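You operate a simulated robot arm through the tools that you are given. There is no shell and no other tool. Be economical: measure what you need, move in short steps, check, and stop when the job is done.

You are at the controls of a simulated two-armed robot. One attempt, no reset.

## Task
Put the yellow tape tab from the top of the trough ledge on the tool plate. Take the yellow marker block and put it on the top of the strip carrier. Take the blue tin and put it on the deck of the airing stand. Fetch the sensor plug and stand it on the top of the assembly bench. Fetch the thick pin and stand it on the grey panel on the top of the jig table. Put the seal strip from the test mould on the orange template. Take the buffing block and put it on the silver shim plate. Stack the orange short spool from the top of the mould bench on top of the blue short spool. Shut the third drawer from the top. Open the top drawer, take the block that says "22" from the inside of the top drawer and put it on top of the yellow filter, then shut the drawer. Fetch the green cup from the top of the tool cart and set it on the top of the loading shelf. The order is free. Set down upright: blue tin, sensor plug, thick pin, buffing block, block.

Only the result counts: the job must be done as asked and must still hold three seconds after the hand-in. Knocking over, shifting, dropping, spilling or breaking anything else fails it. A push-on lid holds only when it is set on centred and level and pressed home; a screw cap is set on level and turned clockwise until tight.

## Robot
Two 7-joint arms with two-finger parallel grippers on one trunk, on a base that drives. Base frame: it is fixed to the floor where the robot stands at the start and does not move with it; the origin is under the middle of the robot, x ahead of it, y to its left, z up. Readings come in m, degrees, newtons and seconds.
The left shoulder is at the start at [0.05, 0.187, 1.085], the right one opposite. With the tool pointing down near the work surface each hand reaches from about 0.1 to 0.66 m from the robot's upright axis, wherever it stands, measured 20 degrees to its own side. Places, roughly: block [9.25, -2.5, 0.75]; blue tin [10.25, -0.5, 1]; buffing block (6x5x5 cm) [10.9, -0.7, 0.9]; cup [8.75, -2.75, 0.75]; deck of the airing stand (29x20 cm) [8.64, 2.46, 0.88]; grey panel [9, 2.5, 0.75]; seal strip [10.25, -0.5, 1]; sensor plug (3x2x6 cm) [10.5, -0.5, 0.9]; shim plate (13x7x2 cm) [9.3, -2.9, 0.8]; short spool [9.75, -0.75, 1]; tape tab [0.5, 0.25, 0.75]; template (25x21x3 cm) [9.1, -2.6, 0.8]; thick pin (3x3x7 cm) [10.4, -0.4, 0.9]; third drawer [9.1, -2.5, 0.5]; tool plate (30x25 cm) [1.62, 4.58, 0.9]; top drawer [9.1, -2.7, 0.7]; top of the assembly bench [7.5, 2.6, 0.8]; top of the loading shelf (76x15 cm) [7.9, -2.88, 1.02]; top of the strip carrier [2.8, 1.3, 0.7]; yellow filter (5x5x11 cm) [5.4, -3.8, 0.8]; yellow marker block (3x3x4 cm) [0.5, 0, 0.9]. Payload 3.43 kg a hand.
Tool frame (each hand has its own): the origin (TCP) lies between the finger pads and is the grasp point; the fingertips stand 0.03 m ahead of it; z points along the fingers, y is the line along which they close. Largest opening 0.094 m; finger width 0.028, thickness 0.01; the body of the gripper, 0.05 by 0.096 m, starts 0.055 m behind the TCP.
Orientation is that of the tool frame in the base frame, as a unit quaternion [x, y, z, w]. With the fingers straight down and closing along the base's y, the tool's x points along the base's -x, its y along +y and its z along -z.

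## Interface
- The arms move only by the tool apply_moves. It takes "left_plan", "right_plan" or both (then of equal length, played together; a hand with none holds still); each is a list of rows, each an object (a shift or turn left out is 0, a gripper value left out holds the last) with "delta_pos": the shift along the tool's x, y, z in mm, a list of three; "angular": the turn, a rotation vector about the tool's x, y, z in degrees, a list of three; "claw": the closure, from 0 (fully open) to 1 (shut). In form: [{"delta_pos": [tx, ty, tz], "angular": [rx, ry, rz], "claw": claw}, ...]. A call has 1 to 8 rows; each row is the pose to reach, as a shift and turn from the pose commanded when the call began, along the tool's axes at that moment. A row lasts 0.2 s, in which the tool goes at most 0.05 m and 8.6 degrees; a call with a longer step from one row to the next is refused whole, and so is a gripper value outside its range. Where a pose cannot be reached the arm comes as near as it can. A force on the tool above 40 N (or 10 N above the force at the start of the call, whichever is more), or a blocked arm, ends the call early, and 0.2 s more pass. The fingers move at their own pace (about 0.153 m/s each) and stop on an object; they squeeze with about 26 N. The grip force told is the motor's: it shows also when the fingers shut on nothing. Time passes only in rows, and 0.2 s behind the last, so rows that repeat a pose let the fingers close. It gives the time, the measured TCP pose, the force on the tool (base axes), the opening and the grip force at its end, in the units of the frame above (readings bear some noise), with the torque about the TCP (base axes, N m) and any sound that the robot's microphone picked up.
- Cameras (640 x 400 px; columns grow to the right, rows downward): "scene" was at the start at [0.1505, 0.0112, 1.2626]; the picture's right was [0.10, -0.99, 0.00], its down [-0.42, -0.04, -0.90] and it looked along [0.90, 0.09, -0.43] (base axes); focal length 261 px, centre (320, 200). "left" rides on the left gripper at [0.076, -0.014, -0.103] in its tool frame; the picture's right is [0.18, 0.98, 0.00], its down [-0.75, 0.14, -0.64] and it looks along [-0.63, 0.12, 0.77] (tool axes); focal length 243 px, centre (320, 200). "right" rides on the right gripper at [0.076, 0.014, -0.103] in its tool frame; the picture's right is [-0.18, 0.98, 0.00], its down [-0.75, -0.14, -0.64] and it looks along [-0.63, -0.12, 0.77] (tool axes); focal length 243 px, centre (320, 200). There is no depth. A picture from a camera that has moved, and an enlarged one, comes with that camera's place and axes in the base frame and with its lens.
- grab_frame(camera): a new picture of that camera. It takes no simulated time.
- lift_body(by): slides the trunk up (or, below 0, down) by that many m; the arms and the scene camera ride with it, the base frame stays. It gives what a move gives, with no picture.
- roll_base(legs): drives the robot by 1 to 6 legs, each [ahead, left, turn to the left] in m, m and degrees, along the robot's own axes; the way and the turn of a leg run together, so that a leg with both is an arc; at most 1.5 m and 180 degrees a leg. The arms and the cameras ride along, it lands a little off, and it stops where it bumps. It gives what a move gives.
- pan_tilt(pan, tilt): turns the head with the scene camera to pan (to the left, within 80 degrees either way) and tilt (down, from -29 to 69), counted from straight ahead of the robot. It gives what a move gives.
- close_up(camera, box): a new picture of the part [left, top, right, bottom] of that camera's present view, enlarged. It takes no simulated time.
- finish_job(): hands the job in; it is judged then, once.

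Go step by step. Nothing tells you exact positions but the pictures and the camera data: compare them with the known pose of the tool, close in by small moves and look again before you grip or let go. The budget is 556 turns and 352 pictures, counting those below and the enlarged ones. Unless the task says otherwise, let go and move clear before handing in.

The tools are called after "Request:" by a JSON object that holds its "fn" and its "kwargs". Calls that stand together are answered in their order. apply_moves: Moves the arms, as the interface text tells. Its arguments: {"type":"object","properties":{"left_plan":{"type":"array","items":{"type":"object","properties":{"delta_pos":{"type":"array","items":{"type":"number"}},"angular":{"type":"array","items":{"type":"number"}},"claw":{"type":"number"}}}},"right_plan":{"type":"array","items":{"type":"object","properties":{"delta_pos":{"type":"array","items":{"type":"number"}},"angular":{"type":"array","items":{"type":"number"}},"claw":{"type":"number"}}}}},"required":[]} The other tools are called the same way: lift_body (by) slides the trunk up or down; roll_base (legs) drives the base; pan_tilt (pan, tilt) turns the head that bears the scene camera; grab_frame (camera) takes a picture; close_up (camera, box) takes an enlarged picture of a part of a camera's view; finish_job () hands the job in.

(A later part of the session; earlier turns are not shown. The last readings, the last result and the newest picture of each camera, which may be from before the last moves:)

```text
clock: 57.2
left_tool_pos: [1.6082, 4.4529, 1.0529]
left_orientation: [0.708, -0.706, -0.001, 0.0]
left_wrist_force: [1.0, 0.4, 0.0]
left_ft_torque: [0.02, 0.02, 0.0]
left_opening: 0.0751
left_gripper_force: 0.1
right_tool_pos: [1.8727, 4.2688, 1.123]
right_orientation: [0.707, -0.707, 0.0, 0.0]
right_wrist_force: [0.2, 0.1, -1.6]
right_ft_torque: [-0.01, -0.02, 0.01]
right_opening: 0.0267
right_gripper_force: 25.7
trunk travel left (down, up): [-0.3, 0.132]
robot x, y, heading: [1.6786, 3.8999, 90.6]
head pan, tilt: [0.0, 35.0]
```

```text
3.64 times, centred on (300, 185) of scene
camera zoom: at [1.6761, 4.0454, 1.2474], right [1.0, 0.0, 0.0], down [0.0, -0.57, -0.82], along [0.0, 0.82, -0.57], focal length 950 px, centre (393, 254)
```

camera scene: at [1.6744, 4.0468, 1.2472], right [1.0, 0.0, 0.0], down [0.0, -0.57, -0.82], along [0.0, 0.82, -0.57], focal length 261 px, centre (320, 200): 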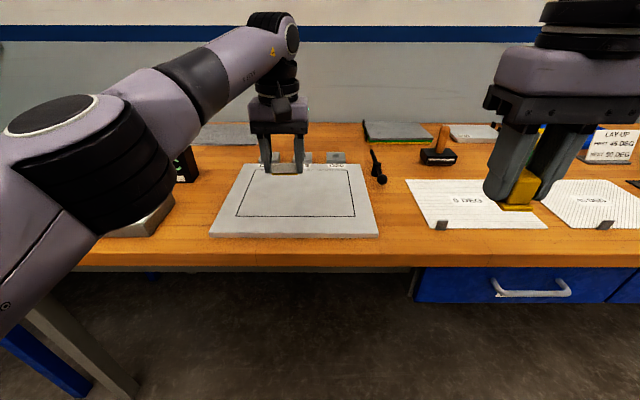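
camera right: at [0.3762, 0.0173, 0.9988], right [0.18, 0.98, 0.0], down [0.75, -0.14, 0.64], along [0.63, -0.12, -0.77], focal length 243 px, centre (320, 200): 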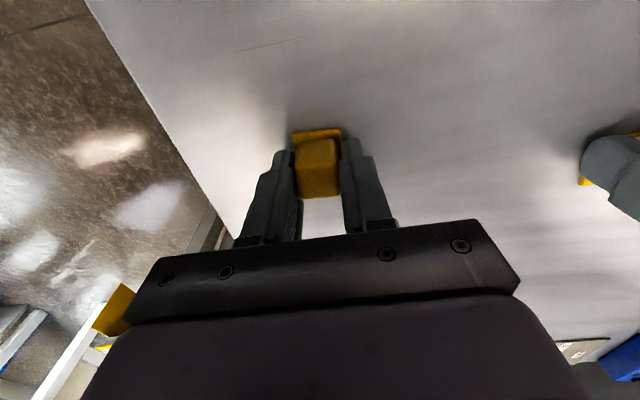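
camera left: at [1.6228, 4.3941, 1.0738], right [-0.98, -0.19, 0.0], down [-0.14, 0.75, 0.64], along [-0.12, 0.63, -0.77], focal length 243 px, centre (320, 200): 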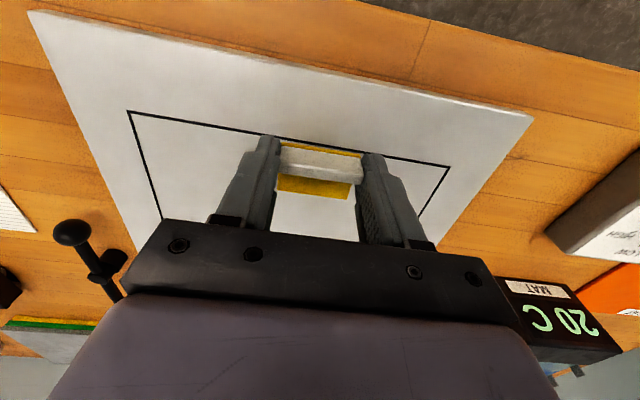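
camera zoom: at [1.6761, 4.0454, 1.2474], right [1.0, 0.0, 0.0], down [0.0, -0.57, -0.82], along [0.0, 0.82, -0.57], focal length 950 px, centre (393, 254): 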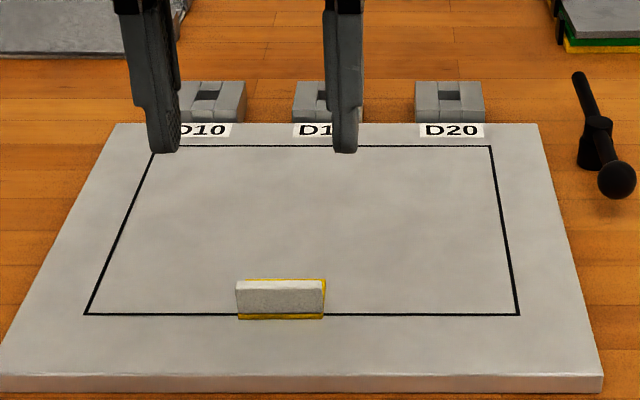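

The tab is on the tool plate. I'll retract the left hand, back out, slide along to x≈2.9 and turn toward the strip carrier.

Request:
{"fn": "apply_moves", "kwargs": {"left_plan": [{"delta_pos": [35, 30, -15]}, {"delta_pos": [70, 60, -30]}, {"delta_pos": [105, 90, -45]}, {"delta_pos": [140, 125, -60]}, {"delta_pos": [173, 155, -80]}]}}

Request:
{"fn": "roll_base", "kwargs": {"legs": [[-0.4, 0, 0], [0, -1.2, 0], [0, 0, -90]]}}

Request:
{"fn": "pan_tilt", "kwargs": {"pan": -45, "tilt": 20}}

Request:
{"fn": "grab_frame", "kwargs": {"camera": "scene"}}

Request:
{"fn": "pan_tilt", "kwargs": {"pan": 10, "tilt": 12}}

Request:
{"fn": "grab_frame", "kwargs": {"camera": "scene"}}

```text
refused: row 4 steps farther than a row can; nothing moved
```

```text
clock: 69.3
left_tool_pos: [3.4551, 3.5272, 1.0519]
left_orientation: [0.015, 1.0, 0.0, 0.001]
left_wrist_force: [0.1, -0.2, -0.3]
left_ft_torque: [-0.01, 0.0, 0.02]
left_opening: 0.0754
left_gripper_force: 0.0
right_tool_pos: [3.2629, 3.2697, 1.1233]
right_orientation: [0.015, 1.0, 0.0, 0.0]
right_wrist_force: [-0.6, -0.1, -0.4]
right_ft_torque: [0.01, 0.01, 0.0]
right_opening: 0.0269
right_gripper_force: 26.1
trunk travel left (down, up): [-0.3, 0.132]
robot x, y, heading: [2.9016, 3.4791, -2.1]
head pan, tilt: [0.0, 35.0]
```

```text
clock: 70.4
left_tool_pos: [3.4561, 3.5283, 1.0528]
left_orientation: [0.014, 1.0, 0.0, 0.001]
left_wrist_force: [-0.6, 0.4, 0.6]
left_ft_torque: [0.02, 0.0, 0.0]
left_opening: 0.0751
left_gripper_force: 0.1
right_tool_pos: [3.263, 3.2703, 1.123]
right_orientation: [0.014, 1.0, 0.001, 0.0]
right_wrist_force: [-0.5, -0.2, 0.5]
right_ft_torque: [-0.04, 0.02, 0.0]
right_opening: 0.0267
right_gripper_force: 25.7
trunk travel left (down, up): [-0.3, 0.132]
robot x, y, heading: [2.8969, 3.4782, -1.5]
head pan, tilt: [-45.0, 20.0]
```

```text
319 pictures are left
camera scene: at [3.0205, 3.4106, 1.2711], right [-0.73, -0.69, 0.0], down [-0.24, 0.25, -0.94], along [0.65, -0.68, -0.34], focal length 261 px, centre (320, 200)
```

scene: 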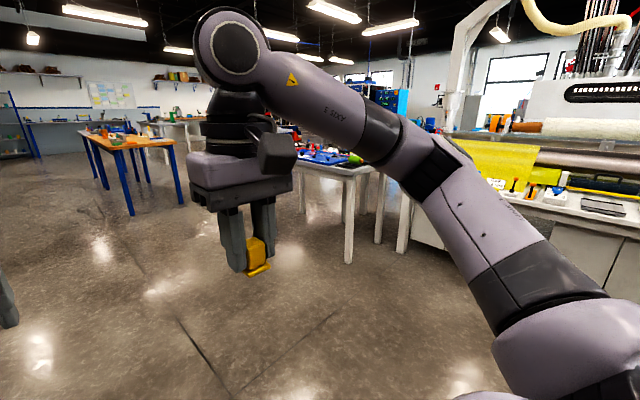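

```text
clock: 71.7
left_tool_pos: [3.4552, 3.5283, 1.0529]
left_orientation: [0.013, 1.0, 0.0, 0.001]
left_wrist_force: [-0.6, -0.7, -0.2]
left_ft_torque: [0.03, 0.03, 0.02]
left_opening: 0.0753
left_gripper_force: 0.2
right_tool_pos: [3.2633, 3.2704, 1.1228]
right_orientation: [0.014, 1.0, 0.0, 0.0]
right_wrist_force: [0.0, -0.1, 0.0]
right_ft_torque: [0.02, 0.03, 0.0]
right_opening: 0.027
right_gripper_force: 26.3
trunk travel left (down, up): [-0.3, 0.132]
robot x, y, heading: [2.8949, 3.4792, -1.5]
head pan, tilt: [10.0, 12.0]
```

```text
318 pictures are left
camera scene: at [3.0488, 3.4917, 1.2842], right [0.14, -0.99, 0.0], down [-0.21, -0.03, -0.98], along [0.97, 0.14, -0.21], focal length 261 px, centre (320, 200)
```

scene: 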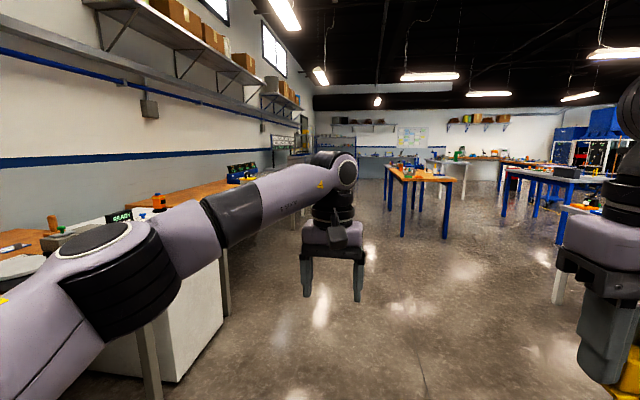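

Left hand retraction was refused again; I'll redo it with shorter steps and turn to face the bench holding the strip carrier.

Request:
{"fn": "apply_moves", "kwargs": {"left_plan": [{"delta_pos": [32, 30, -15]}, {"delta_pos": [64, 60, -30]}, {"delta_pos": [96, 90, -45]}, {"delta_pos": [128, 120, -60]}, {"delta_pos": [160, 150, -75]}]}}

Request:
{"fn": "roll_base", "kwargs": {"legs": [[0, 0, -88], [0.7, 0, 0]]}}

Request:
{"fn": "pan_tilt", "kwargs": {"pan": 0, "tilt": 28}}

Request:
{"fn": "grab_frame", "kwargs": {"camera": "scene"}}

```text
clock: 72.9
left_tool_pos: [3.2982, 3.6846, 1.1258]
left_orientation: [0.014, 1.0, 0.0, 0.001]
left_wrist_force: [0.1, 0.3, -0.3]
left_ft_torque: [-0.03, -0.03, -0.01]
left_opening: 0.0751
left_gripper_force: 0.0
right_tool_pos: [3.2628, 3.2701, 1.1232]
right_orientation: [0.014, 1.0, 0.0, 0.001]
right_wrist_force: [0.4, -1.3, -0.3]
right_ft_torque: [-0.01, 0.0, -0.02]
right_opening: 0.0266
right_gripper_force: 25.7
trunk travel left (down, up): [-0.3, 0.132]
robot x, y, heading: [2.894, 3.4802, -1.7]
head pan, tilt: [10.0, 12.0]
```

```text
clock: 80.4
left_tool_pos: [3.1515, 2.3957, 1.1252]
left_orientation: [0.692, 0.721, -0.001, 0.0]
left_wrist_force: [0.4, -0.3, -0.6]
left_ft_torque: [-0.02, 0.01, -0.02]
left_opening: 0.0754
left_gripper_force: 0.0
right_tool_pos: [2.7371, 2.4032, 1.1215]
right_orientation: [0.693, 0.721, 0.0, 0.0]
right_wrist_force: [-0.1, -0.1, -0.1]
right_ft_torque: [0.03, -0.01, -0.04]
right_opening: 0.0269
right_gripper_force: 25.5
trunk travel left (down, up): [-0.3, 0.132]
robot x, y, heading: [2.9194, 2.7841, -87.8]
head pan, tilt: [10.0, 12.0]
```

```text
clock: 81.2
left_tool_pos: [3.1531, 2.3958, 1.1251]
left_orientation: [0.692, 0.722, -0.001, 0.001]
left_wrist_force: [0.1, 0.5, 0.7]
left_ft_torque: [0.0, -0.02, 0.01]
left_opening: 0.0748
left_gripper_force: 0.1
right_tool_pos: [2.7366, 2.4031, 1.1232]
right_orientation: [0.693, 0.721, 0.0, -0.001]
right_wrist_force: [-0.3, -0.2, 0.0]
right_ft_torque: [-0.04, -0.01, 0.04]
right_opening: 0.0269
right_gripper_force: 26.1
trunk travel left (down, up): [-0.3, 0.132]
robot x, y, heading: [2.9173, 2.7779, -87.8]
head pan, tilt: [0.0, 28.0]
```

```text
317 pictures are left
camera scene: at [2.9264, 2.6343, 1.2583], right [-1.0, -0.04, 0.0], down [-0.02, 0.47, -0.88], along [0.04, -0.88, -0.47], focal length 261 px, centre (320, 200)
```

scene: 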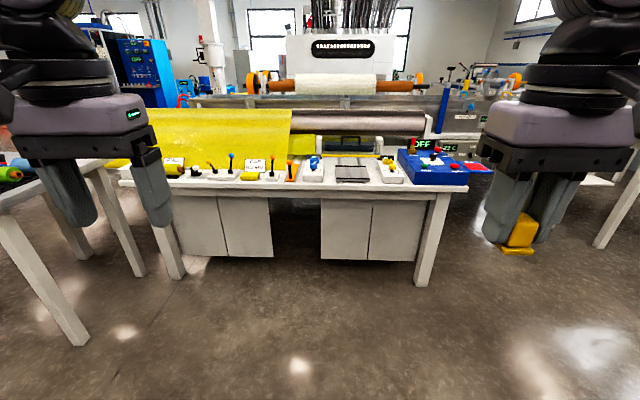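

Request:
{"fn": "close_up", "kwargs": {"camera": "scene", "box": [120, 120, 480, 220]}}

```text
1.78 times, centred on (300, 170) of scene
camera zoom: at [2.9264, 2.6343, 1.2583], right [-1.0, -0.04, 0.0], down [-0.02, 0.47, -0.88], along [0.04, -0.88, -0.47], focal length 464 px, centre (356, 253)
```

zoom: 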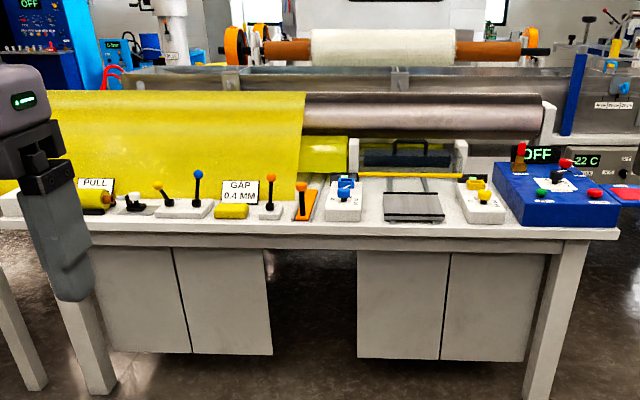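

The strip carrier should be the small grey plate near the bench's front at about (2.8, 1.3). I'll drive closer and look again.

Request:
{"fn": "roll_base", "kwargs": {"legs": [[0.85, 0, -2]]}}

Request:
{"fn": "pan_tilt", "kwargs": {"pan": -10, "tilt": 45}}

Request:
{"fn": "grab_frame", "kwargs": {"camera": "scene"}}

Request:
{"fn": "grab_frame", "kwargs": {"camera": "right"}}

```text
clock: 85.7
left_tool_pos: [3.1534, 1.5469, 1.1254]
left_orientation: [0.707, 0.707, -0.001, 0.001]
left_wrist_force: [0.5, -0.2, -0.5]
left_ft_torque: [0.0, 0.01, 0.0]
left_opening: 0.0749
left_gripper_force: 0.0
right_tool_pos: [2.7378, 1.5721, 1.1215]
right_orientation: [0.707, 0.707, 0.001, 0.0]
right_wrist_force: [0.4, -0.9, -0.3]
right_ft_torque: [0.0, -0.01, 0.0]
right_opening: 0.027
right_gripper_force: 25.7
trunk travel left (down, up): [-0.3, 0.132]
robot x, y, heading: [2.9376, 1.9438, -90.0]
head pan, tilt: [0.0, 28.0]
```

```text
clock: 86.5
left_tool_pos: [3.1518, 1.5478, 1.1238]
left_orientation: [0.707, 0.707, -0.001, 0.001]
left_wrist_force: [-0.3, 0.0, -1.0]
left_ft_torque: [0.02, -0.01, 0.0]
left_opening: 0.0752
left_gripper_force: 0.1
right_tool_pos: [2.7384, 1.5721, 1.1223]
right_orientation: [0.707, 0.708, 0.0, 0.0]
right_wrist_force: [-0.7, 0.1, 0.0]
right_ft_torque: [-0.01, -0.03, -0.02]
right_opening: 0.0269
right_gripper_force: 26.3
trunk travel left (down, up): [-0.3, 0.132]
robot x, y, heading: [2.9387, 1.941, -90.0]
head pan, tilt: [-10.0, 45.0]
```

```text
315 pictures are left
camera scene: at [2.9226, 1.8062, 1.2326], right [-0.98, 0.17, 0.0], down [0.12, 0.7, -0.71], along [-0.12, -0.7, -0.71], focal length 261 px, centre (320, 200)
```

scene: 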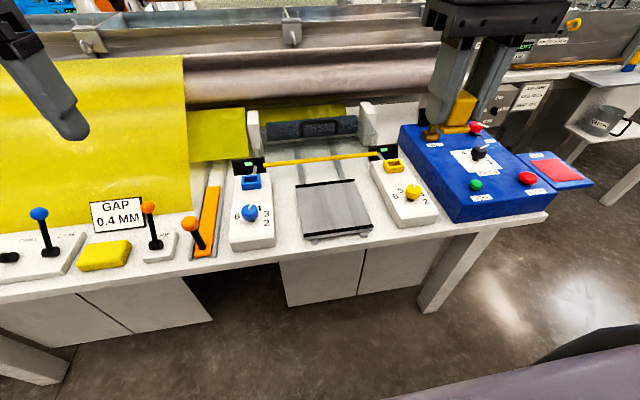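

```text
314 pictures are left
camera right: at [2.7524, 1.6482, 1.2246], right [0.98, -0.18, 0.0], down [-0.14, -0.75, 0.64], along [-0.12, -0.63, -0.77], focal length 243 px, centre (320, 200)
```

right: 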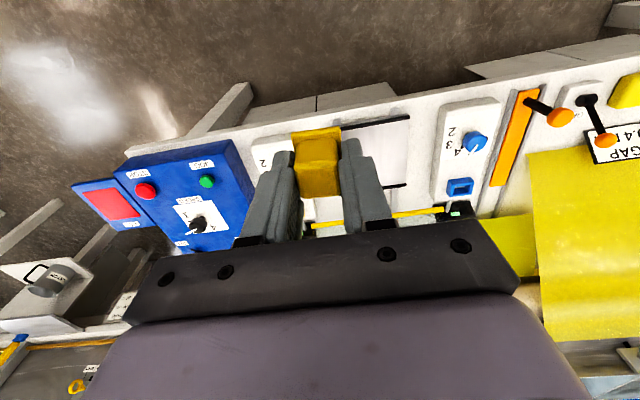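

Triangulation gives the grey carrier plate at x 2.74–2.90, y 1.28–1.46, top z≈0.763. I'll move the right hand over its middle (2.82, 1.37).

Request:
{"fn": "apply_moves", "kwargs": {"right_plan": [{"delta_pos": [-25, 10, 32]}, {"delta_pos": [-50, 20, 65]}, {"delta_pos": [-75, 31, 98]}, {"delta_pos": [-101, 41, 130]}, {"delta_pos": [-126, 51, 163]}, {"delta_pos": [-151, 62, 196]}, {"delta_pos": [-177, 72, 229]}, {"delta_pos": [-202, 82, 260]}]}}

Request:
{"fn": "grab_frame", "kwargs": {"camera": "scene"}}

Request:
{"fn": "grab_frame", "kwargs": {"camera": "right"}}

```text
clock: 88.3
left_tool_pos: [3.1532, 1.5482, 1.1267]
left_orientation: [0.706, 0.708, 0.0, 0.0]
left_wrist_force: [-0.3, -0.8, 0.4]
left_ft_torque: [0.02, -0.01, -0.01]
left_opening: 0.0752
left_gripper_force: 0.0
right_tool_pos: [2.8204, 1.3707, 0.8608]
right_orientation: [0.707, 0.707, 0.0, -0.001]
right_wrist_force: [0.8, 0.0, -0.1]
right_ft_torque: [-0.01, -0.01, 0.0]
right_opening: 0.0271
right_gripper_force: 25.8
trunk travel left (down, up): [-0.3, 0.132]
robot x, y, heading: [2.9387, 1.9471, -90.2]
head pan, tilt: [-10.0, 45.0]
```

```text
313 pictures are left
camera scene: at [2.9229, 1.806, 1.2325], right [-0.98, 0.17, 0.0], down [0.12, 0.7, -0.71], along [-0.12, -0.7, -0.71], focal length 261 px, centre (320, 200)
```

scene: 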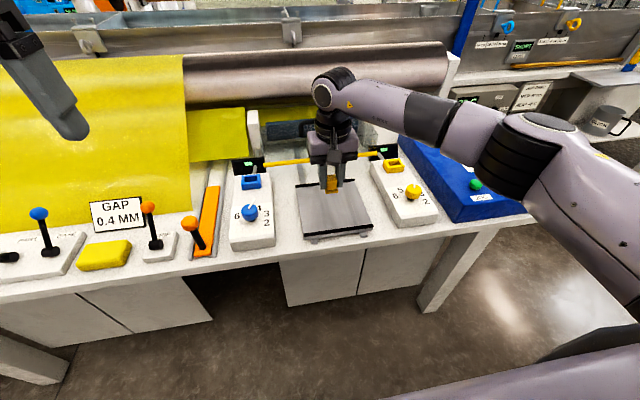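

```text
312 pictures are left
camera right: at [2.835, 1.4475, 0.9626], right [0.98, -0.18, 0.0], down [-0.14, -0.75, 0.64], along [-0.12, -0.63, -0.77], focal length 243 px, centre (320, 200)
```

right: 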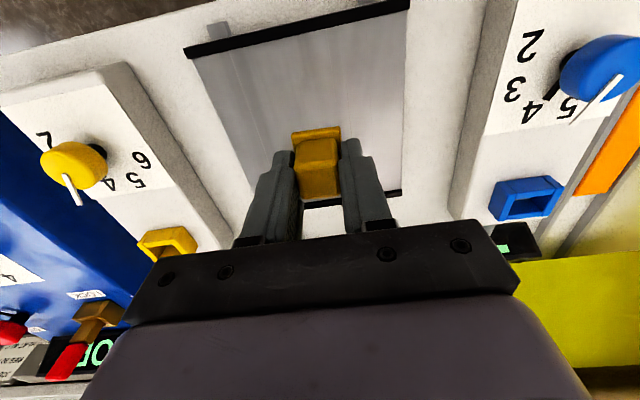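

Block is over the carrier's middle. Lowering carefully to contact.

Request:
{"fn": "apply_moves", "kwargs": {"right_plan": [{"delta_pos": [0, 0, 20]}, {"delta_pos": [0, 0, 40]}, {"delta_pos": [0, 0, 46]}, {"delta_pos": [0, 0, 46]}]}}

Request:
{"fn": "close_up", "kwargs": {"camera": "scene", "box": [260, 130, 420, 250]}}

```text
clock: 89.3
left_tool_pos: [3.1533, 1.547, 1.1266]
left_orientation: [0.707, 0.707, -0.001, 0.001]
left_wrist_force: [0.0, 0.2, -0.1]
left_ft_torque: [-0.02, -0.01, 0.0]
left_opening: 0.0754
left_gripper_force: 0.1
right_tool_pos: [2.8195, 1.3709, 0.8158]
right_orientation: [0.707, 0.707, 0.0, 0.0]
right_wrist_force: [-0.3, 0.3, -0.9]
right_ft_torque: [0.03, -0.01, 0.0]
right_opening: 0.027
right_gripper_force: 26.0
trunk travel left (down, up): [-0.3, 0.132]
robot x, y, heading: [2.9352, 1.9415, -90.2]
head pan, tilt: [-10.0, 45.0]
```

```text
3.33 times, centred on (340, 190) of scene
camera zoom: at [2.9226, 1.8062, 1.2325], right [-0.98, 0.17, 0.0], down [0.12, 0.7, -0.71], along [-0.12, -0.7, -0.71], focal length 871 px, centre (253, 233)
```

zoom: 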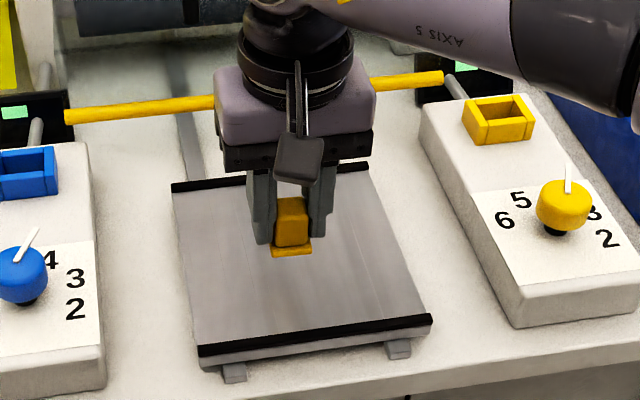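

Request:
{"fn": "apply_moves", "kwargs": {"right_plan": [{"delta_pos": [0, 0, 4]}, {"delta_pos": [0, 0, 7]}, {"delta_pos": [0, 0, 10]}, {"delta_pos": [0, 0, 13]}]}}

Request:
{"fn": "close_up", "kwargs": {"camera": "scene", "box": [260, 130, 420, 250]}}

```text
clock: 90.3
left_tool_pos: [3.1528, 1.5474, 1.1266]
left_orientation: [0.707, 0.707, -0.001, 0.0]
left_wrist_force: [0.7, 0.8, 0.1]
left_ft_torque: [-0.01, 0.0, 0.03]
left_opening: 0.075
left_gripper_force: 0.1
right_tool_pos: [2.8206, 1.3693, 0.8036]
right_orientation: [0.707, 0.707, 0.0, 0.0]
right_wrist_force: [0.5, -1.4, -0.1]
right_ft_torque: [0.01, -0.01, 0.0]
right_opening: 0.027
right_gripper_force: 26.2
trunk travel left (down, up): [-0.3, 0.132]
robot x, y, heading: [2.9367, 1.9435, -90.1]
head pan, tilt: [-10.0, 45.0]
```

```text
3.33 times, centred on (340, 190) of scene
camera zoom: at [2.9226, 1.8062, 1.2325], right [-0.98, 0.17, 0.0], down [0.12, 0.7, -0.71], along [-0.12, -0.7, -0.71], focal length 871 px, centre (253, 233)
```

zoom: 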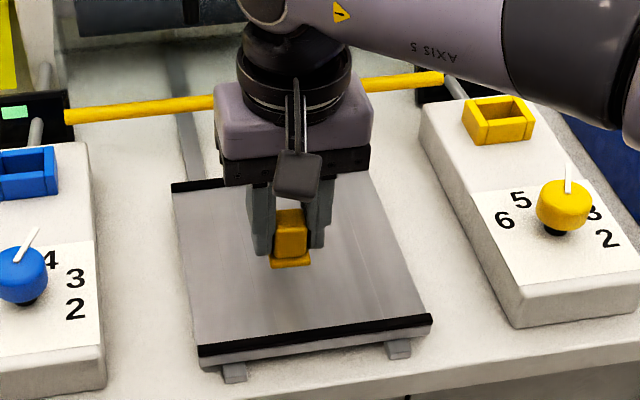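

Request:
{"fn": "apply_moves", "kwargs": {"right_plan": [{"delta_pos": [0, 0, 3]}, {"delta_pos": [0, 0, 5]}, {"delta_pos": [0, 0, 7]}]}}

```text
clock: 91.1
left_tool_pos: [3.1523, 1.5471, 1.1249]
left_orientation: [0.707, 0.707, 0.0, 0.001]
left_wrist_force: [0.1, -0.4, -0.4]
left_ft_torque: [0.02, 0.03, -0.02]
left_opening: 0.0749
left_gripper_force: 0.1
right_tool_pos: [2.8205, 1.371, 0.7951]
right_orientation: [0.707, 0.707, 0.0, 0.0]
right_wrist_force: [0.6, -0.4, -0.3]
right_ft_torque: [0.03, 0.0, -0.02]
right_opening: 0.0268
right_gripper_force: 26.2
trunk travel left (down, up): [-0.3, 0.132]
robot x, y, heading: [2.9364, 1.9442, -89.9]
head pan, tilt: [-10.0, 45.0]
```

Request:
{"fn": "apply_moves", "kwargs": {"right_plan": [{"delta_pos": [0, 0, 2]}, {"delta_pos": [0, 0, 4]}, {"delta_pos": [0, 0, 6]}]}}

Request:
{"fn": "close_up", "kwargs": {"camera": "scene", "box": [260, 130, 420, 250]}}

```text
clock: 91.9
left_tool_pos: [3.1537, 1.548, 1.127]
left_orientation: [0.707, 0.707, 0.0, 0.001]
left_wrist_force: [-0.6, -0.7, -0.3]
left_ft_torque: [0.01, -0.02, 0.01]
left_opening: 0.0753
left_gripper_force: 0.1
right_tool_pos: [2.8202, 1.3703, 0.7906]
right_orientation: [0.707, 0.708, 0.0, -0.001]
right_wrist_force: [-0.4, 0.0, -0.1]
right_ft_torque: [0.01, 0.01, 0.01]
right_opening: 0.027
right_gripper_force: 26.2
trunk travel left (down, up): [-0.3, 0.132]
robot x, y, heading: [2.9389, 1.9445, -90.0]
head pan, tilt: [-10.0, 45.0]
```

```text
3.33 times, centred on (340, 190) of scene
camera zoom: at [2.9226, 1.8062, 1.2325], right [-0.98, 0.17, 0.0], down [0.12, 0.7, -0.71], along [-0.12, -0.7, -0.71], focal length 871 px, centre (253, 233)
```

zoom: 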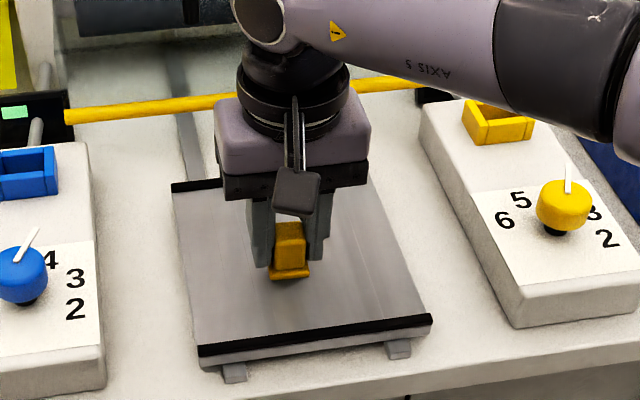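

Request:
{"fn": "apply_moves", "kwargs": {"right_plan": [{"delta_pos": [0, 0, 2]}, {"delta_pos": [0, 0, 4]}, {"delta_pos": [0, 0, 6]}, {"delta_pos": [0, 0, 8]}]}}

Request:
{"fn": "grab_frame", "kwargs": {"camera": "right"}}

```text
clock: 92.9
left_tool_pos: [3.1534, 1.5475, 1.1252]
left_orientation: [0.707, 0.708, -0.001, 0.001]
left_wrist_force: [0.5, 0.1, -0.3]
left_ft_torque: [0.02, -0.02, 0.02]
left_opening: 0.0752
left_gripper_force: 0.0
right_tool_pos: [2.8195, 1.3696, 0.7833]
right_orientation: [0.707, 0.707, 0.0, -0.001]
right_wrist_force: [0.5, 0.5, 0.1]
right_ft_torque: [0.01, -0.02, -0.01]
right_opening: 0.0269
right_gripper_force: 25.5
trunk travel left (down, up): [-0.3, 0.132]
robot x, y, heading: [2.9368, 1.9423, -90.4]
head pan, tilt: [-10.0, 45.0]
```

```text
308 pictures are left
camera right: at [2.8347, 1.4456, 0.8844], right [0.98, -0.19, 0.0], down [-0.14, -0.75, 0.64], along [-0.12, -0.63, -0.77], focal length 243 px, centre (320, 200)
```

right: 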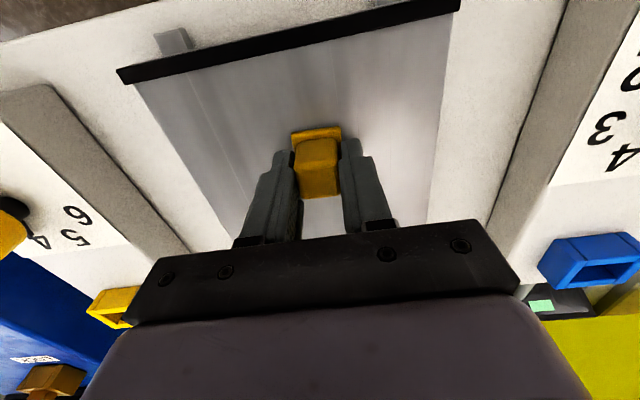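

Request:
{"fn": "apply_moves", "kwargs": {"right_plan": [{"delta_pos": [0, 0, 2]}, {"delta_pos": [0, 0, 4]}, {"delta_pos": [0, 0, 6]}, {"delta_pos": [0, 0, 8]}]}}

Request:
{"fn": "close_up", "kwargs": {"camera": "scene", "box": [260, 130, 420, 250]}}

```text
clock: 93.9
left_tool_pos: [3.1534, 1.5491, 1.126]
left_orientation: [0.707, 0.707, -0.001, 0.001]
left_wrist_force: [-0.6, -0.2, 0.1]
left_ft_torque: [-0.01, 0.0, -0.01]
left_opening: 0.0751
left_gripper_force: 0.0
right_tool_pos: [2.8191, 1.3693, 0.7782]
right_orientation: [0.708, 0.706, -0.001, 0.003]
right_wrist_force: [-0.2, 1.2, 18.0]
right_ft_torque: [0.21, 0.08, 0.02]
right_opening: 0.0266
right_gripper_force: 26.5
trunk travel left (down, up): [-0.3, 0.132]
robot x, y, heading: [2.9358, 1.9417, -90.1]
head pan, tilt: [-10.0, 45.0]
```

```text
3.33 times, centred on (340, 190) of scene
camera zoom: at [2.9228, 1.8078, 1.2331], right [-0.98, 0.17, 0.0], down [0.12, 0.69, -0.71], along [-0.12, -0.7, -0.71], focal length 871 px, centre (253, 233)
```

zoom: 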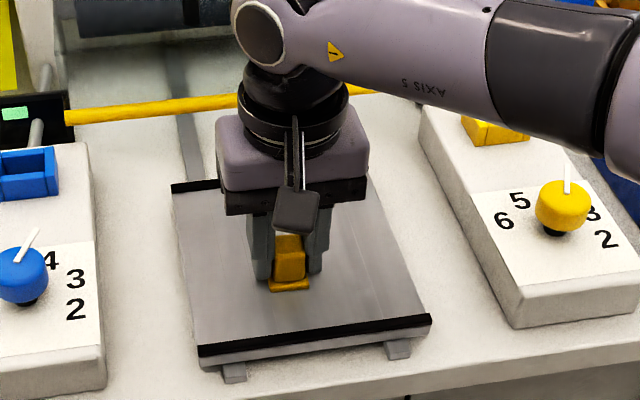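

Contact (18 N). I'll ease off, open and lift away.

Request:
{"fn": "apply_moves", "kwargs": {"right_plan": [{"delta_pos": [0, 0, -4]}, {"delta_pos": [0, 0, -4], "claw": 0.4}, {"delta_pos": [0, 0, -4], "claw": 0.3}, {"delta_pos": [0, 0, -45], "claw": 0.3}, {"delta_pos": [0, 0, -90], "claw": 0.2}, {"delta_pos": [0, 0, -135], "claw": 0.2}, {"delta_pos": [0, 0, -180]}, {"delta_pos": [20, 0, -225]}]}}

Request:
{"fn": "apply_moves", "kwargs": {"right_plan": [{"delta_pos": [35, -20, -25]}, {"delta_pos": [70, -40, -50]}, {"delta_pos": [105, -60, -75]}, {"delta_pos": [140, -80, -100]}, {"delta_pos": [170, -90, -120]}]}}

Request:
{"fn": "grab_frame", "kwargs": {"camera": "scene"}}

```text
clock: 95.7
left_tool_pos: [3.1544, 1.5488, 1.1257]
left_orientation: [0.707, 0.707, -0.001, 0.001]
left_wrist_force: [-1.0, 1.0, 0.4]
left_ft_torque: [0.05, -0.01, 0.0]
left_opening: 0.0751
left_gripper_force: 0.0
right_tool_pos: [2.8224, 1.3912, 0.9989]
right_orientation: [0.708, 0.706, 0.0, 0.0]
right_wrist_force: [-1.3, -1.1, 0.1]
right_ft_torque: [0.0, 0.03, 0.01]
right_opening: 0.0752
right_gripper_force: 0.0
trunk travel left (down, up): [-0.3, 0.132]
robot x, y, heading: [2.9376, 1.9425, -90.0]
head pan, tilt: [-10.0, 45.0]
```

```text
clock: 96.9
left_tool_pos: [3.1541, 1.5483, 1.1262]
left_orientation: [0.707, 0.707, -0.001, 0.002]
left_wrist_force: [-1.3, 0.4, 0.4]
left_ft_torque: [-0.04, 0.0, 0.02]
left_opening: 0.0752
left_gripper_force: 0.1
right_tool_pos: [2.731, 1.5603, 1.1193]
right_orientation: [0.707, 0.707, 0.0, 0.0]
right_wrist_force: [-0.2, -0.6, 0.7]
right_ft_torque: [-0.03, 0.0, 0.03]
right_opening: 0.0752
right_gripper_force: 0.1
trunk travel left (down, up): [-0.3, 0.132]
robot x, y, heading: [2.9343, 1.9404, -90.3]
head pan, tilt: [-10.0, 45.0]
```

```text
306 pictures are left
camera scene: at [2.9226, 1.8066, 1.2325], right [-0.98, 0.17, 0.0], down [0.12, 0.7, -0.71], along [-0.12, -0.7, -0.71], focal length 261 px, centre (320, 200)
```

scene: 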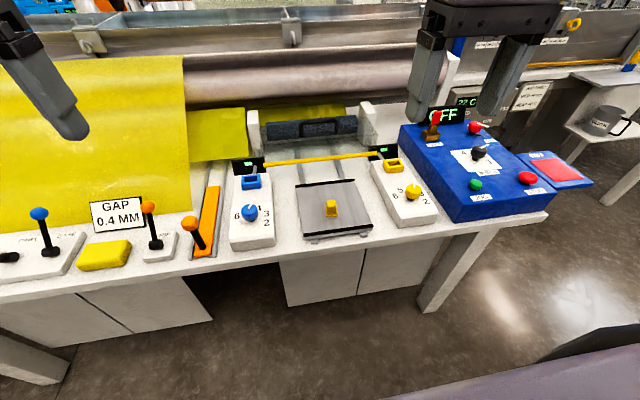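

The marker block stands on the strip carrier. Now I'll back out to the aisle at y≈3.55, turn toward +x and drive down the aisle.

Request:
{"fn": "roll_base", "kwargs": {"legs": [[-1.5, 0, 0], [-0.1, 0, 90], [1.5, 0, 0], [1.0, 0, 0]]}}

Request:
{"fn": "pan_tilt", "kwargs": {"pan": 0, "tilt": 12}}

Request:
{"fn": "grab_frame", "kwargs": {"camera": "scene"}}

```text
clock: 119.9
left_tool_pos: [5.7476, 3.7877, 1.1266]
left_orientation: [-0.013, 1.0, 0.0, 0.0]
left_wrist_force: [-0.7, 0.2, 0.5]
left_ft_torque: [-0.02, -0.02, 0.02]
left_opening: 0.0752
left_gripper_force: 0.0
right_tool_pos: [5.7474, 3.3658, 1.1179]
right_orientation: [-0.012, 1.0, 0.0, -0.001]
right_wrist_force: [-0.2, -0.1, -0.6]
right_ft_torque: [0.01, 0.02, 0.02]
right_opening: 0.0752
right_gripper_force: 0.1
trunk travel left (down, up): [-0.3, 0.132]
robot x, y, heading: [5.3562, 3.5629, 1.3]
head pan, tilt: [-10.0, 45.0]
```

```text
clock: 120.9
left_tool_pos: [5.7475, 3.7865, 1.1262]
left_orientation: [-0.012, 1.0, 0.0, 0.001]
left_wrist_force: [0.0, 0.3, 0.0]
left_ft_torque: [0.0, 0.0, 0.03]
left_opening: 0.0756
left_gripper_force: 0.1
right_tool_pos: [5.7464, 3.367, 1.1191]
right_orientation: [-0.012, 1.0, 0.0, 0.0]
right_wrist_force: [0.7, 0.6, -0.4]
right_ft_torque: [0.02, 0.03, 0.01]
right_opening: 0.0749
right_gripper_force: 0.1
trunk travel left (down, up): [-0.3, 0.132]
robot x, y, heading: [5.3568, 3.5615, 1.3]
head pan, tilt: [0.0, 12.0]
```

```text
305 pictures are left
camera scene: at [5.51, 3.5668, 1.2841], right [0.02, -1.0, 0.0], down [-0.21, -0.01, -0.98], along [0.98, 0.02, -0.21], focal length 261 px, centre (320, 200)
```

scene: 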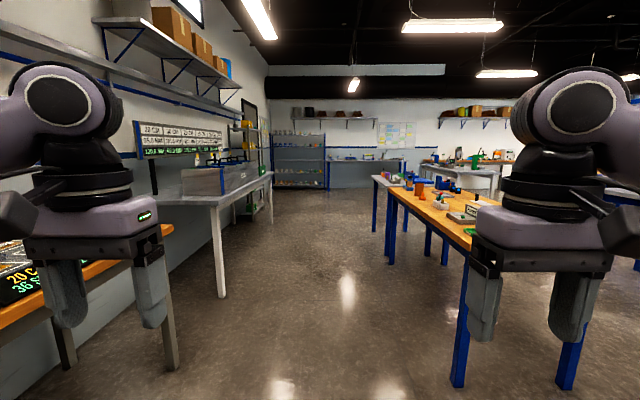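

The assembly bench (orange top) is x≈6.7–8.3 and a grey-topped jig table follows to x≈9.3. I'll drive past both and look to the right.

Request:
{"fn": "roll_base", "kwargs": {"legs": [[1.5, 0, -1.3], [1.5, 0, 0], [1.4, 0, 0]]}}

Request:
{"fn": "pan_tilt", "kwargs": {"pan": -75, "tilt": 12}}

Request:
{"fn": "grab_frame", "kwargs": {"camera": "scene"}}

Request:
{"fn": "pan_tilt", "kwargs": {"pan": -20, "tilt": 12}}

Request:
{"fn": "grab_frame", "kwargs": {"camera": "scene"}}

```text
clock: 142.0
left_tool_pos: [10.1661, 3.7829, 1.1259]
left_orientation: [0.0, 1.0, 0.0, 0.001]
left_wrist_force: [0.1, 0.8, -0.3]
left_ft_torque: [-0.02, 0.0, 0.01]
left_opening: 0.0753
left_gripper_force: 0.1
right_tool_pos: [10.1545, 3.3624, 1.1187]
right_orientation: [0.001, 1.0, 0.0, 0.0]
right_wrist_force: [0.0, -0.2, -0.6]
right_ft_torque: [0.02, 0.01, 0.0]
right_opening: 0.0751
right_gripper_force: 0.1
trunk travel left (down, up): [-0.3, 0.132]
robot x, y, heading: [9.7722, 3.5678, -0.1]
head pan, tilt: [0.0, 12.0]
```

```text
clock: 143.4
left_tool_pos: [10.167, 3.7844, 1.1254]
left_orientation: [0.001, 1.0, 0.0, 0.001]
left_wrist_force: [-0.1, 0.4, -0.2]
left_ft_torque: [0.01, 0.02, -0.01]
left_opening: 0.0754
left_gripper_force: 0.1
right_tool_pos: [10.1533, 3.3614, 1.1199]
right_orientation: [0.001, 1.0, 0.0, 0.0]
right_wrist_force: [0.8, -0.3, 0.6]
right_ft_torque: [0.0, 0.01, 0.0]
right_opening: 0.0751
right_gripper_force: 0.0
trunk travel left (down, up): [-0.3, 0.132]
robot x, y, heading: [9.7723, 3.5666, 0.0]
head pan, tilt: [-75.0, 12.0]
```

```text
304 pictures are left
camera scene: at [9.8537, 3.479, 1.2842], right [-0.97, -0.26, 0.0], down [-0.05, 0.2, -0.98], along [0.25, -0.94, -0.21], focal length 261 px, centre (320, 200)
```

scene: 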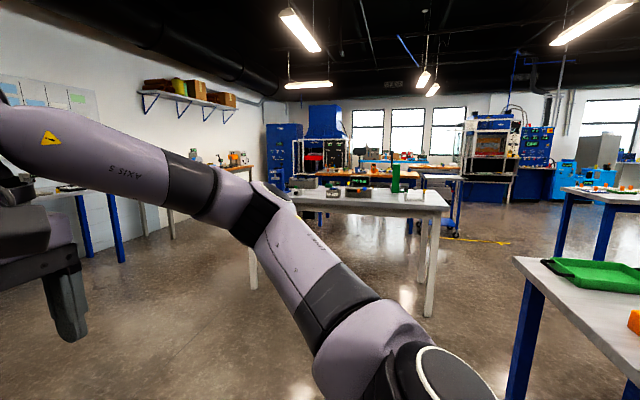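

```text
clock: 144.7
left_tool_pos: [10.1662, 3.7846, 1.1258]
left_orientation: [-0.001, 1.0, 0.0, 0.001]
left_wrist_force: [0.2, -0.2, 0.1]
left_ft_torque: [0.0, 0.02, 0.0]
left_opening: 0.0751
left_gripper_force: 0.1
right_tool_pos: [10.1544, 3.3628, 1.1193]
right_orientation: [0.001, 1.0, 0.0, -0.001]
right_wrist_force: [-0.2, -0.8, 0.0]
right_ft_torque: [0.02, 0.0, 0.03]
right_opening: 0.0753
right_gripper_force: 0.1
trunk travel left (down, up): [-0.3, 0.132]
robot x, y, heading: [9.7731, 3.5657, 0.0]
head pan, tilt: [-20.0, 12.0]
```

```text
303 pictures are left
camera scene: at [9.9172, 3.537, 1.2842], right [-0.34, -0.94, 0.0], down [-0.2, 0.07, -0.98], along [0.92, -0.34, -0.21], focal length 261 px, centre (320, 200)
```

scene: 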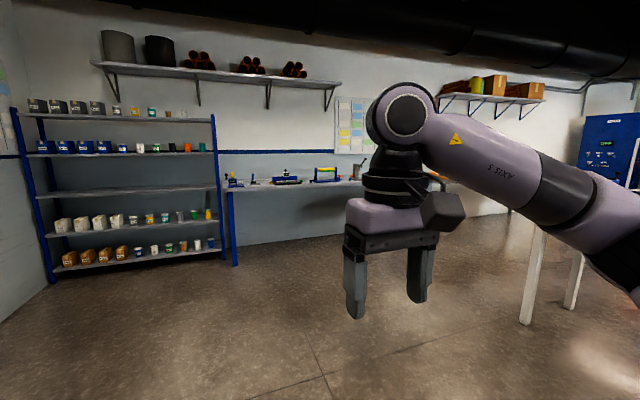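

The target area (y≈−0.5) lies behind a grey table at x 9.4–11.1, y 0.9–1.6. I'll go round by the east side: along to x≈11.7, then turn and head −y.

Request:
{"fn": "roll_base", "kwargs": {"legs": [[1.5, 0, 0], [0.4, 0, 0], [0, 0, -90], [1.0, 0, 0]]}}

Request:
{"fn": "pan_tilt", "kwargs": {"pan": 35, "tilt": 15}}

Request:
{"fn": "grab_frame", "kwargs": {"camera": "scene"}}

Request:
{"fn": "pan_tilt", "kwargs": {"pan": -20, "tilt": 15}}

Request:
{"fn": "grab_frame", "kwargs": {"camera": "scene"}}

```text
clock: 162.8
left_tool_pos: [11.9635, 2.2434, 1.1261]
left_orientation: [0.691, 0.723, -0.001, 0.0]
left_wrist_force: [-0.6, 0.3, 0.5]
left_ft_torque: [0.01, 0.03, -0.02]
left_opening: 0.0752
left_gripper_force: 0.0
right_tool_pos: [11.5412, 2.2366, 1.1194]
right_orientation: [0.691, 0.722, 0.0, 0.0]
right_wrist_force: [-0.1, -0.4, 1.4]
right_ft_torque: [0.0, 0.02, 0.03]
right_opening: 0.075
right_gripper_force: 0.2
trunk travel left (down, up): [-0.3, 0.132]
robot x, y, heading: [11.728, 2.6304, -87.5]
head pan, tilt: [-20.0, 12.0]
```

```text
clock: 164.1
left_tool_pos: [11.963, 2.2441, 1.1268]
left_orientation: [0.691, 0.723, 0.0, 0.001]
left_wrist_force: [0.2, -0.2, 0.5]
left_ft_torque: [0.03, -0.05, 0.0]
left_opening: 0.0752
left_gripper_force: 0.0
right_tool_pos: [11.5399, 2.2361, 1.1184]
right_orientation: [0.692, 0.722, 0.0, 0.0]
right_wrist_force: [0.5, 0.4, -0.2]
right_ft_torque: [0.0, -0.04, -0.02]
right_opening: 0.075
right_gripper_force: 0.0
trunk travel left (down, up): [-0.3, 0.132]
robot x, y, heading: [11.7289, 2.6322, -87.6]
head pan, tilt: [35.0, 15.0]
```

```text
302 pictures are left
camera scene: at [11.7885, 2.4987, 1.2793], right [-0.79, -0.61, 0.0], down [-0.16, 0.21, -0.97], along [0.59, -0.77, -0.26], focal length 261 px, centre (320, 200)
```

scene: 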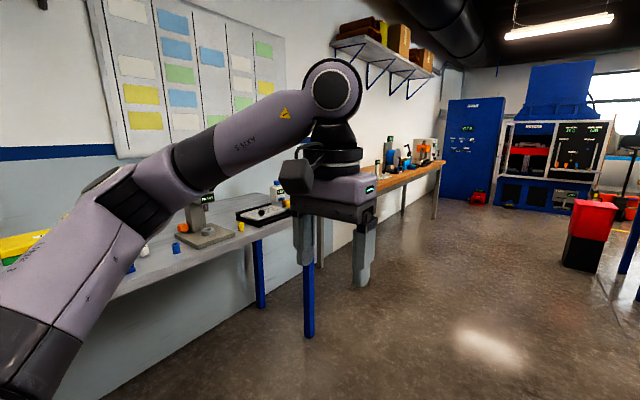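

```text
clock: 165.3
left_tool_pos: [11.9626, 2.2443, 1.126]
left_orientation: [0.691, 0.723, -0.001, 0.0]
left_wrist_force: [0.2, -0.4, 0.5]
left_ft_torque: [-0.04, 0.0, 0.0]
left_opening: 0.0754
left_gripper_force: 0.0
right_tool_pos: [11.5404, 2.2372, 1.1196]
right_orientation: [0.691, 0.722, 0.0, -0.001]
right_wrist_force: [0.6, -0.7, 0.6]
right_ft_torque: [-0.01, 0.0, -0.02]
right_opening: 0.0752
right_gripper_force: 0.0
trunk travel left (down, up): [-0.3, 0.132]
robot x, y, heading: [11.7316, 2.628, -87.7]
head pan, tilt: [-20.0, 15.0]
```

```text
301 pictures are left
camera scene: at [11.7037, 2.4837, 1.2793], right [-0.95, 0.3, 0.0], down [0.08, 0.25, -0.97], along [-0.29, -0.92, -0.26], focal length 261 px, centre (320, 200)
```

scene: 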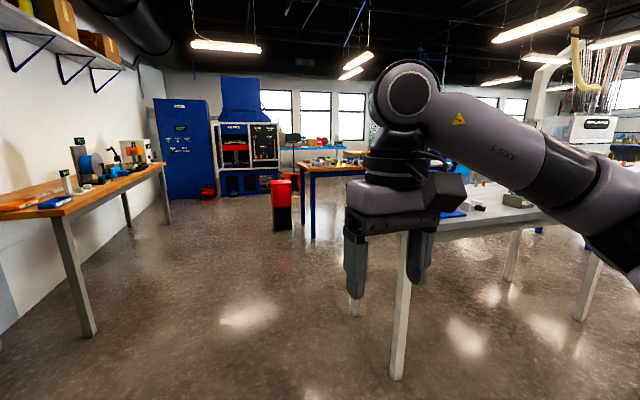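

The mould bench (orange top, blue legs) spans about y −1.25…−0.3 with its east end near x≈10.95; a red bin stands near (11.2, −0.7). I'll drive to y≈0.4, then slide right along the bench's front.

Request:
{"fn": "roll_base", "kwargs": {"legs": [[1.2, 0, -2.4], [1.03, 0, 0], [0, -0.9, 0]]}}

Request:
{"fn": "pan_tilt", "kwargs": {"pan": -10, "tilt": 28}}

Request:
{"fn": "grab_frame", "kwargs": {"camera": "scene"}}

```text
clock: 180.7
left_tool_pos: [11.0484, 0.0023, 1.127]
left_orientation: [0.715, 0.699, -0.001, 0.0]
left_wrist_force: [-0.5, -0.5, 1.1]
left_ft_torque: [0.0, -0.01, -0.01]
left_opening: 0.0751
left_gripper_force: 0.0
right_tool_pos: [10.6268, 0.0226, 1.1187]
right_orientation: [0.716, 0.698, 0.0, 0.0]
right_wrist_force: [-1.4, 0.5, 0.2]
right_ft_torque: [-0.02, -0.04, -0.01]
right_opening: 0.0752
right_gripper_force: 0.1
trunk travel left (down, up): [-0.3, 0.132]
robot x, y, heading: [10.8435, 0.4005, -91.4]
head pan, tilt: [-20.0, 15.0]
```

```text
clock: 181.4
left_tool_pos: [11.0482, 0.0023, 1.1251]
left_orientation: [0.715, 0.699, -0.001, 0.0]
left_wrist_force: [-0.5, 0.0, 0.0]
left_ft_torque: [0.03, 0.01, -0.01]
left_opening: 0.0753
left_gripper_force: 0.1
right_tool_pos: [10.6287, 0.0228, 1.1195]
right_orientation: [0.715, 0.699, 0.0, 0.001]
right_wrist_force: [-0.5, 0.1, -0.1]
right_ft_torque: [0.02, 0.03, 0.03]
right_opening: 0.0752
right_gripper_force: 0.0
trunk travel left (down, up): [-0.3, 0.132]
robot x, y, heading: [10.8381, 0.4052, -91.1]
head pan, tilt: [-10.0, 28.0]
```

```text
300 pictures are left
camera scene: at [10.8223, 0.2565, 1.2583], right [-0.98, 0.2, 0.0], down [0.09, 0.46, -0.88], along [-0.17, -0.87, -0.47], focal length 261 px, centre (320, 200)
```

scene: 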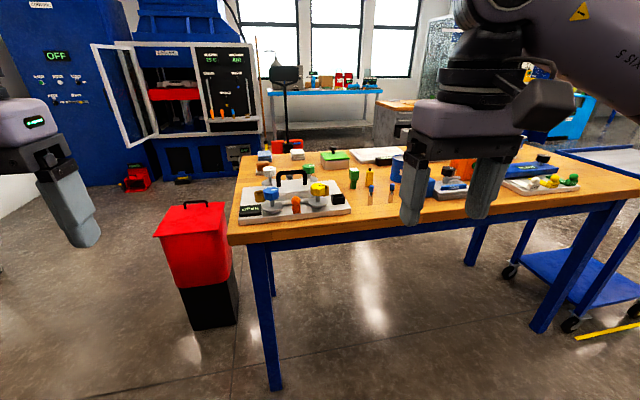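

I can see the mould bench with many parts. Sliding further right to be in front of the parts.

Request:
{"fn": "roll_base", "kwargs": {"legs": [[0, -0.3, 1.3]]}}

Request:
{"fn": "pan_tilt", "kwargs": {"pan": 0, "tilt": 32}}

Request:
{"fn": "grab_frame", "kwargs": {"camera": "scene"}}

Request:
{"fn": "close_up", "kwargs": {"camera": "scene", "box": [100, 120, 380, 260]}}

Request:
{"fn": "close_up", "kwargs": {"camera": "scene", "box": [300, 110, 580, 250]}}

```text
clock: 183.5
left_tool_pos: [10.7559, 0.0107, 1.1261]
left_orientation: [0.707, 0.707, -0.001, 0.001]
left_wrist_force: [0.5, -0.3, 0.8]
left_ft_torque: [0.0, 0.0, 0.0]
left_opening: 0.0754
left_gripper_force: 0.1
right_tool_pos: [10.3337, 0.0218, 1.1194]
right_orientation: [0.708, 0.706, 0.0, 0.0]
right_wrist_force: [-0.1, 0.9, -0.4]
right_ft_torque: [0.0, 0.01, -0.04]
right_opening: 0.0751
right_gripper_force: 0.0
trunk travel left (down, up): [-0.3, 0.132]
robot x, y, heading: [10.5384, 0.4042, -90.0]
head pan, tilt: [-10.0, 28.0]
```

```text
clock: 184.2
left_tool_pos: [10.7572, 0.0112, 1.1264]
left_orientation: [0.707, 0.707, 0.0, 0.0]
left_wrist_force: [0.7, 0.6, 0.5]
left_ft_torque: [0.04, 0.02, 0.03]
left_opening: 0.0753
left_gripper_force: 0.1
right_tool_pos: [10.3344, 0.0222, 1.1194]
right_orientation: [0.707, 0.707, 0.0, 0.0]
right_wrist_force: [1.1, -0.2, 0.1]
right_ft_torque: [-0.02, -0.02, 0.02]
right_opening: 0.0751
right_gripper_force: 0.0
trunk travel left (down, up): [-0.3, 0.132]
robot x, y, heading: [10.5393, 0.4049, -90.0]
head pan, tilt: [0.0, 32.0]
```

```text
299 pictures are left
camera scene: at [10.5398, 0.26, 1.252], right [-1.0, 0.0, 0.0], down [0.0, 0.53, -0.85], along [0.0, -0.85, -0.53], focal length 261 px, centre (320, 200)
```

scene: 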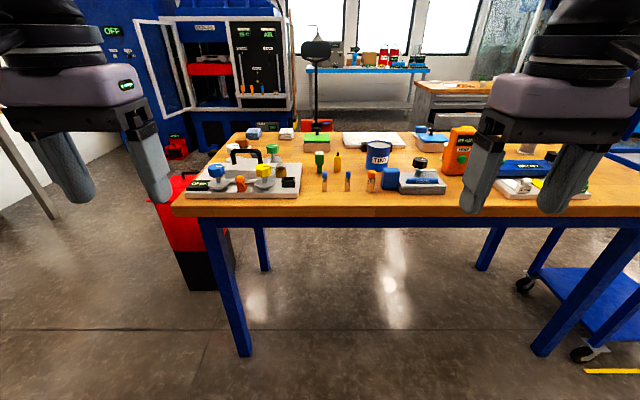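

```text
2.29 times, centred on (240, 190) of scene
camera zoom: at [10.5398, 0.26, 1.252], right [-1.0, 0.0, 0.0], down [0.0, 0.53, -0.85], along [0.0, -0.85, -0.53], focal length 597 px, centre (503, 223)
```

zoom: 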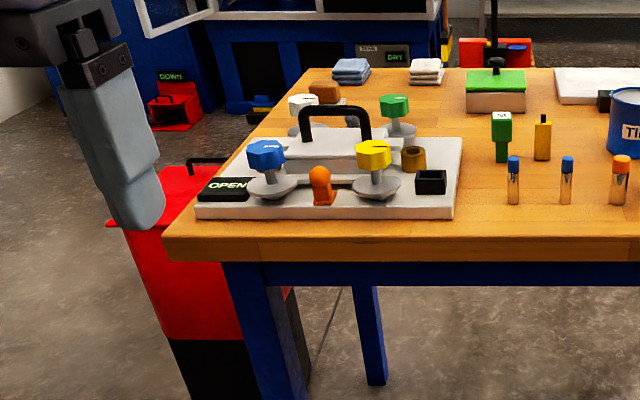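

```text
2.29 times, centred on (440, 180) of scene
camera zoom: at [10.5398, 0.26, 1.252], right [-1.0, 0.0, 0.0], down [0.0, 0.53, -0.85], along [0.0, -0.85, -0.53], focal length 597 px, centre (46, 246)
```

zoom: 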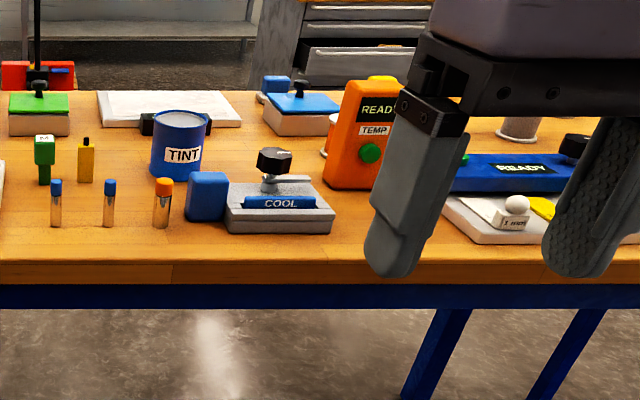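

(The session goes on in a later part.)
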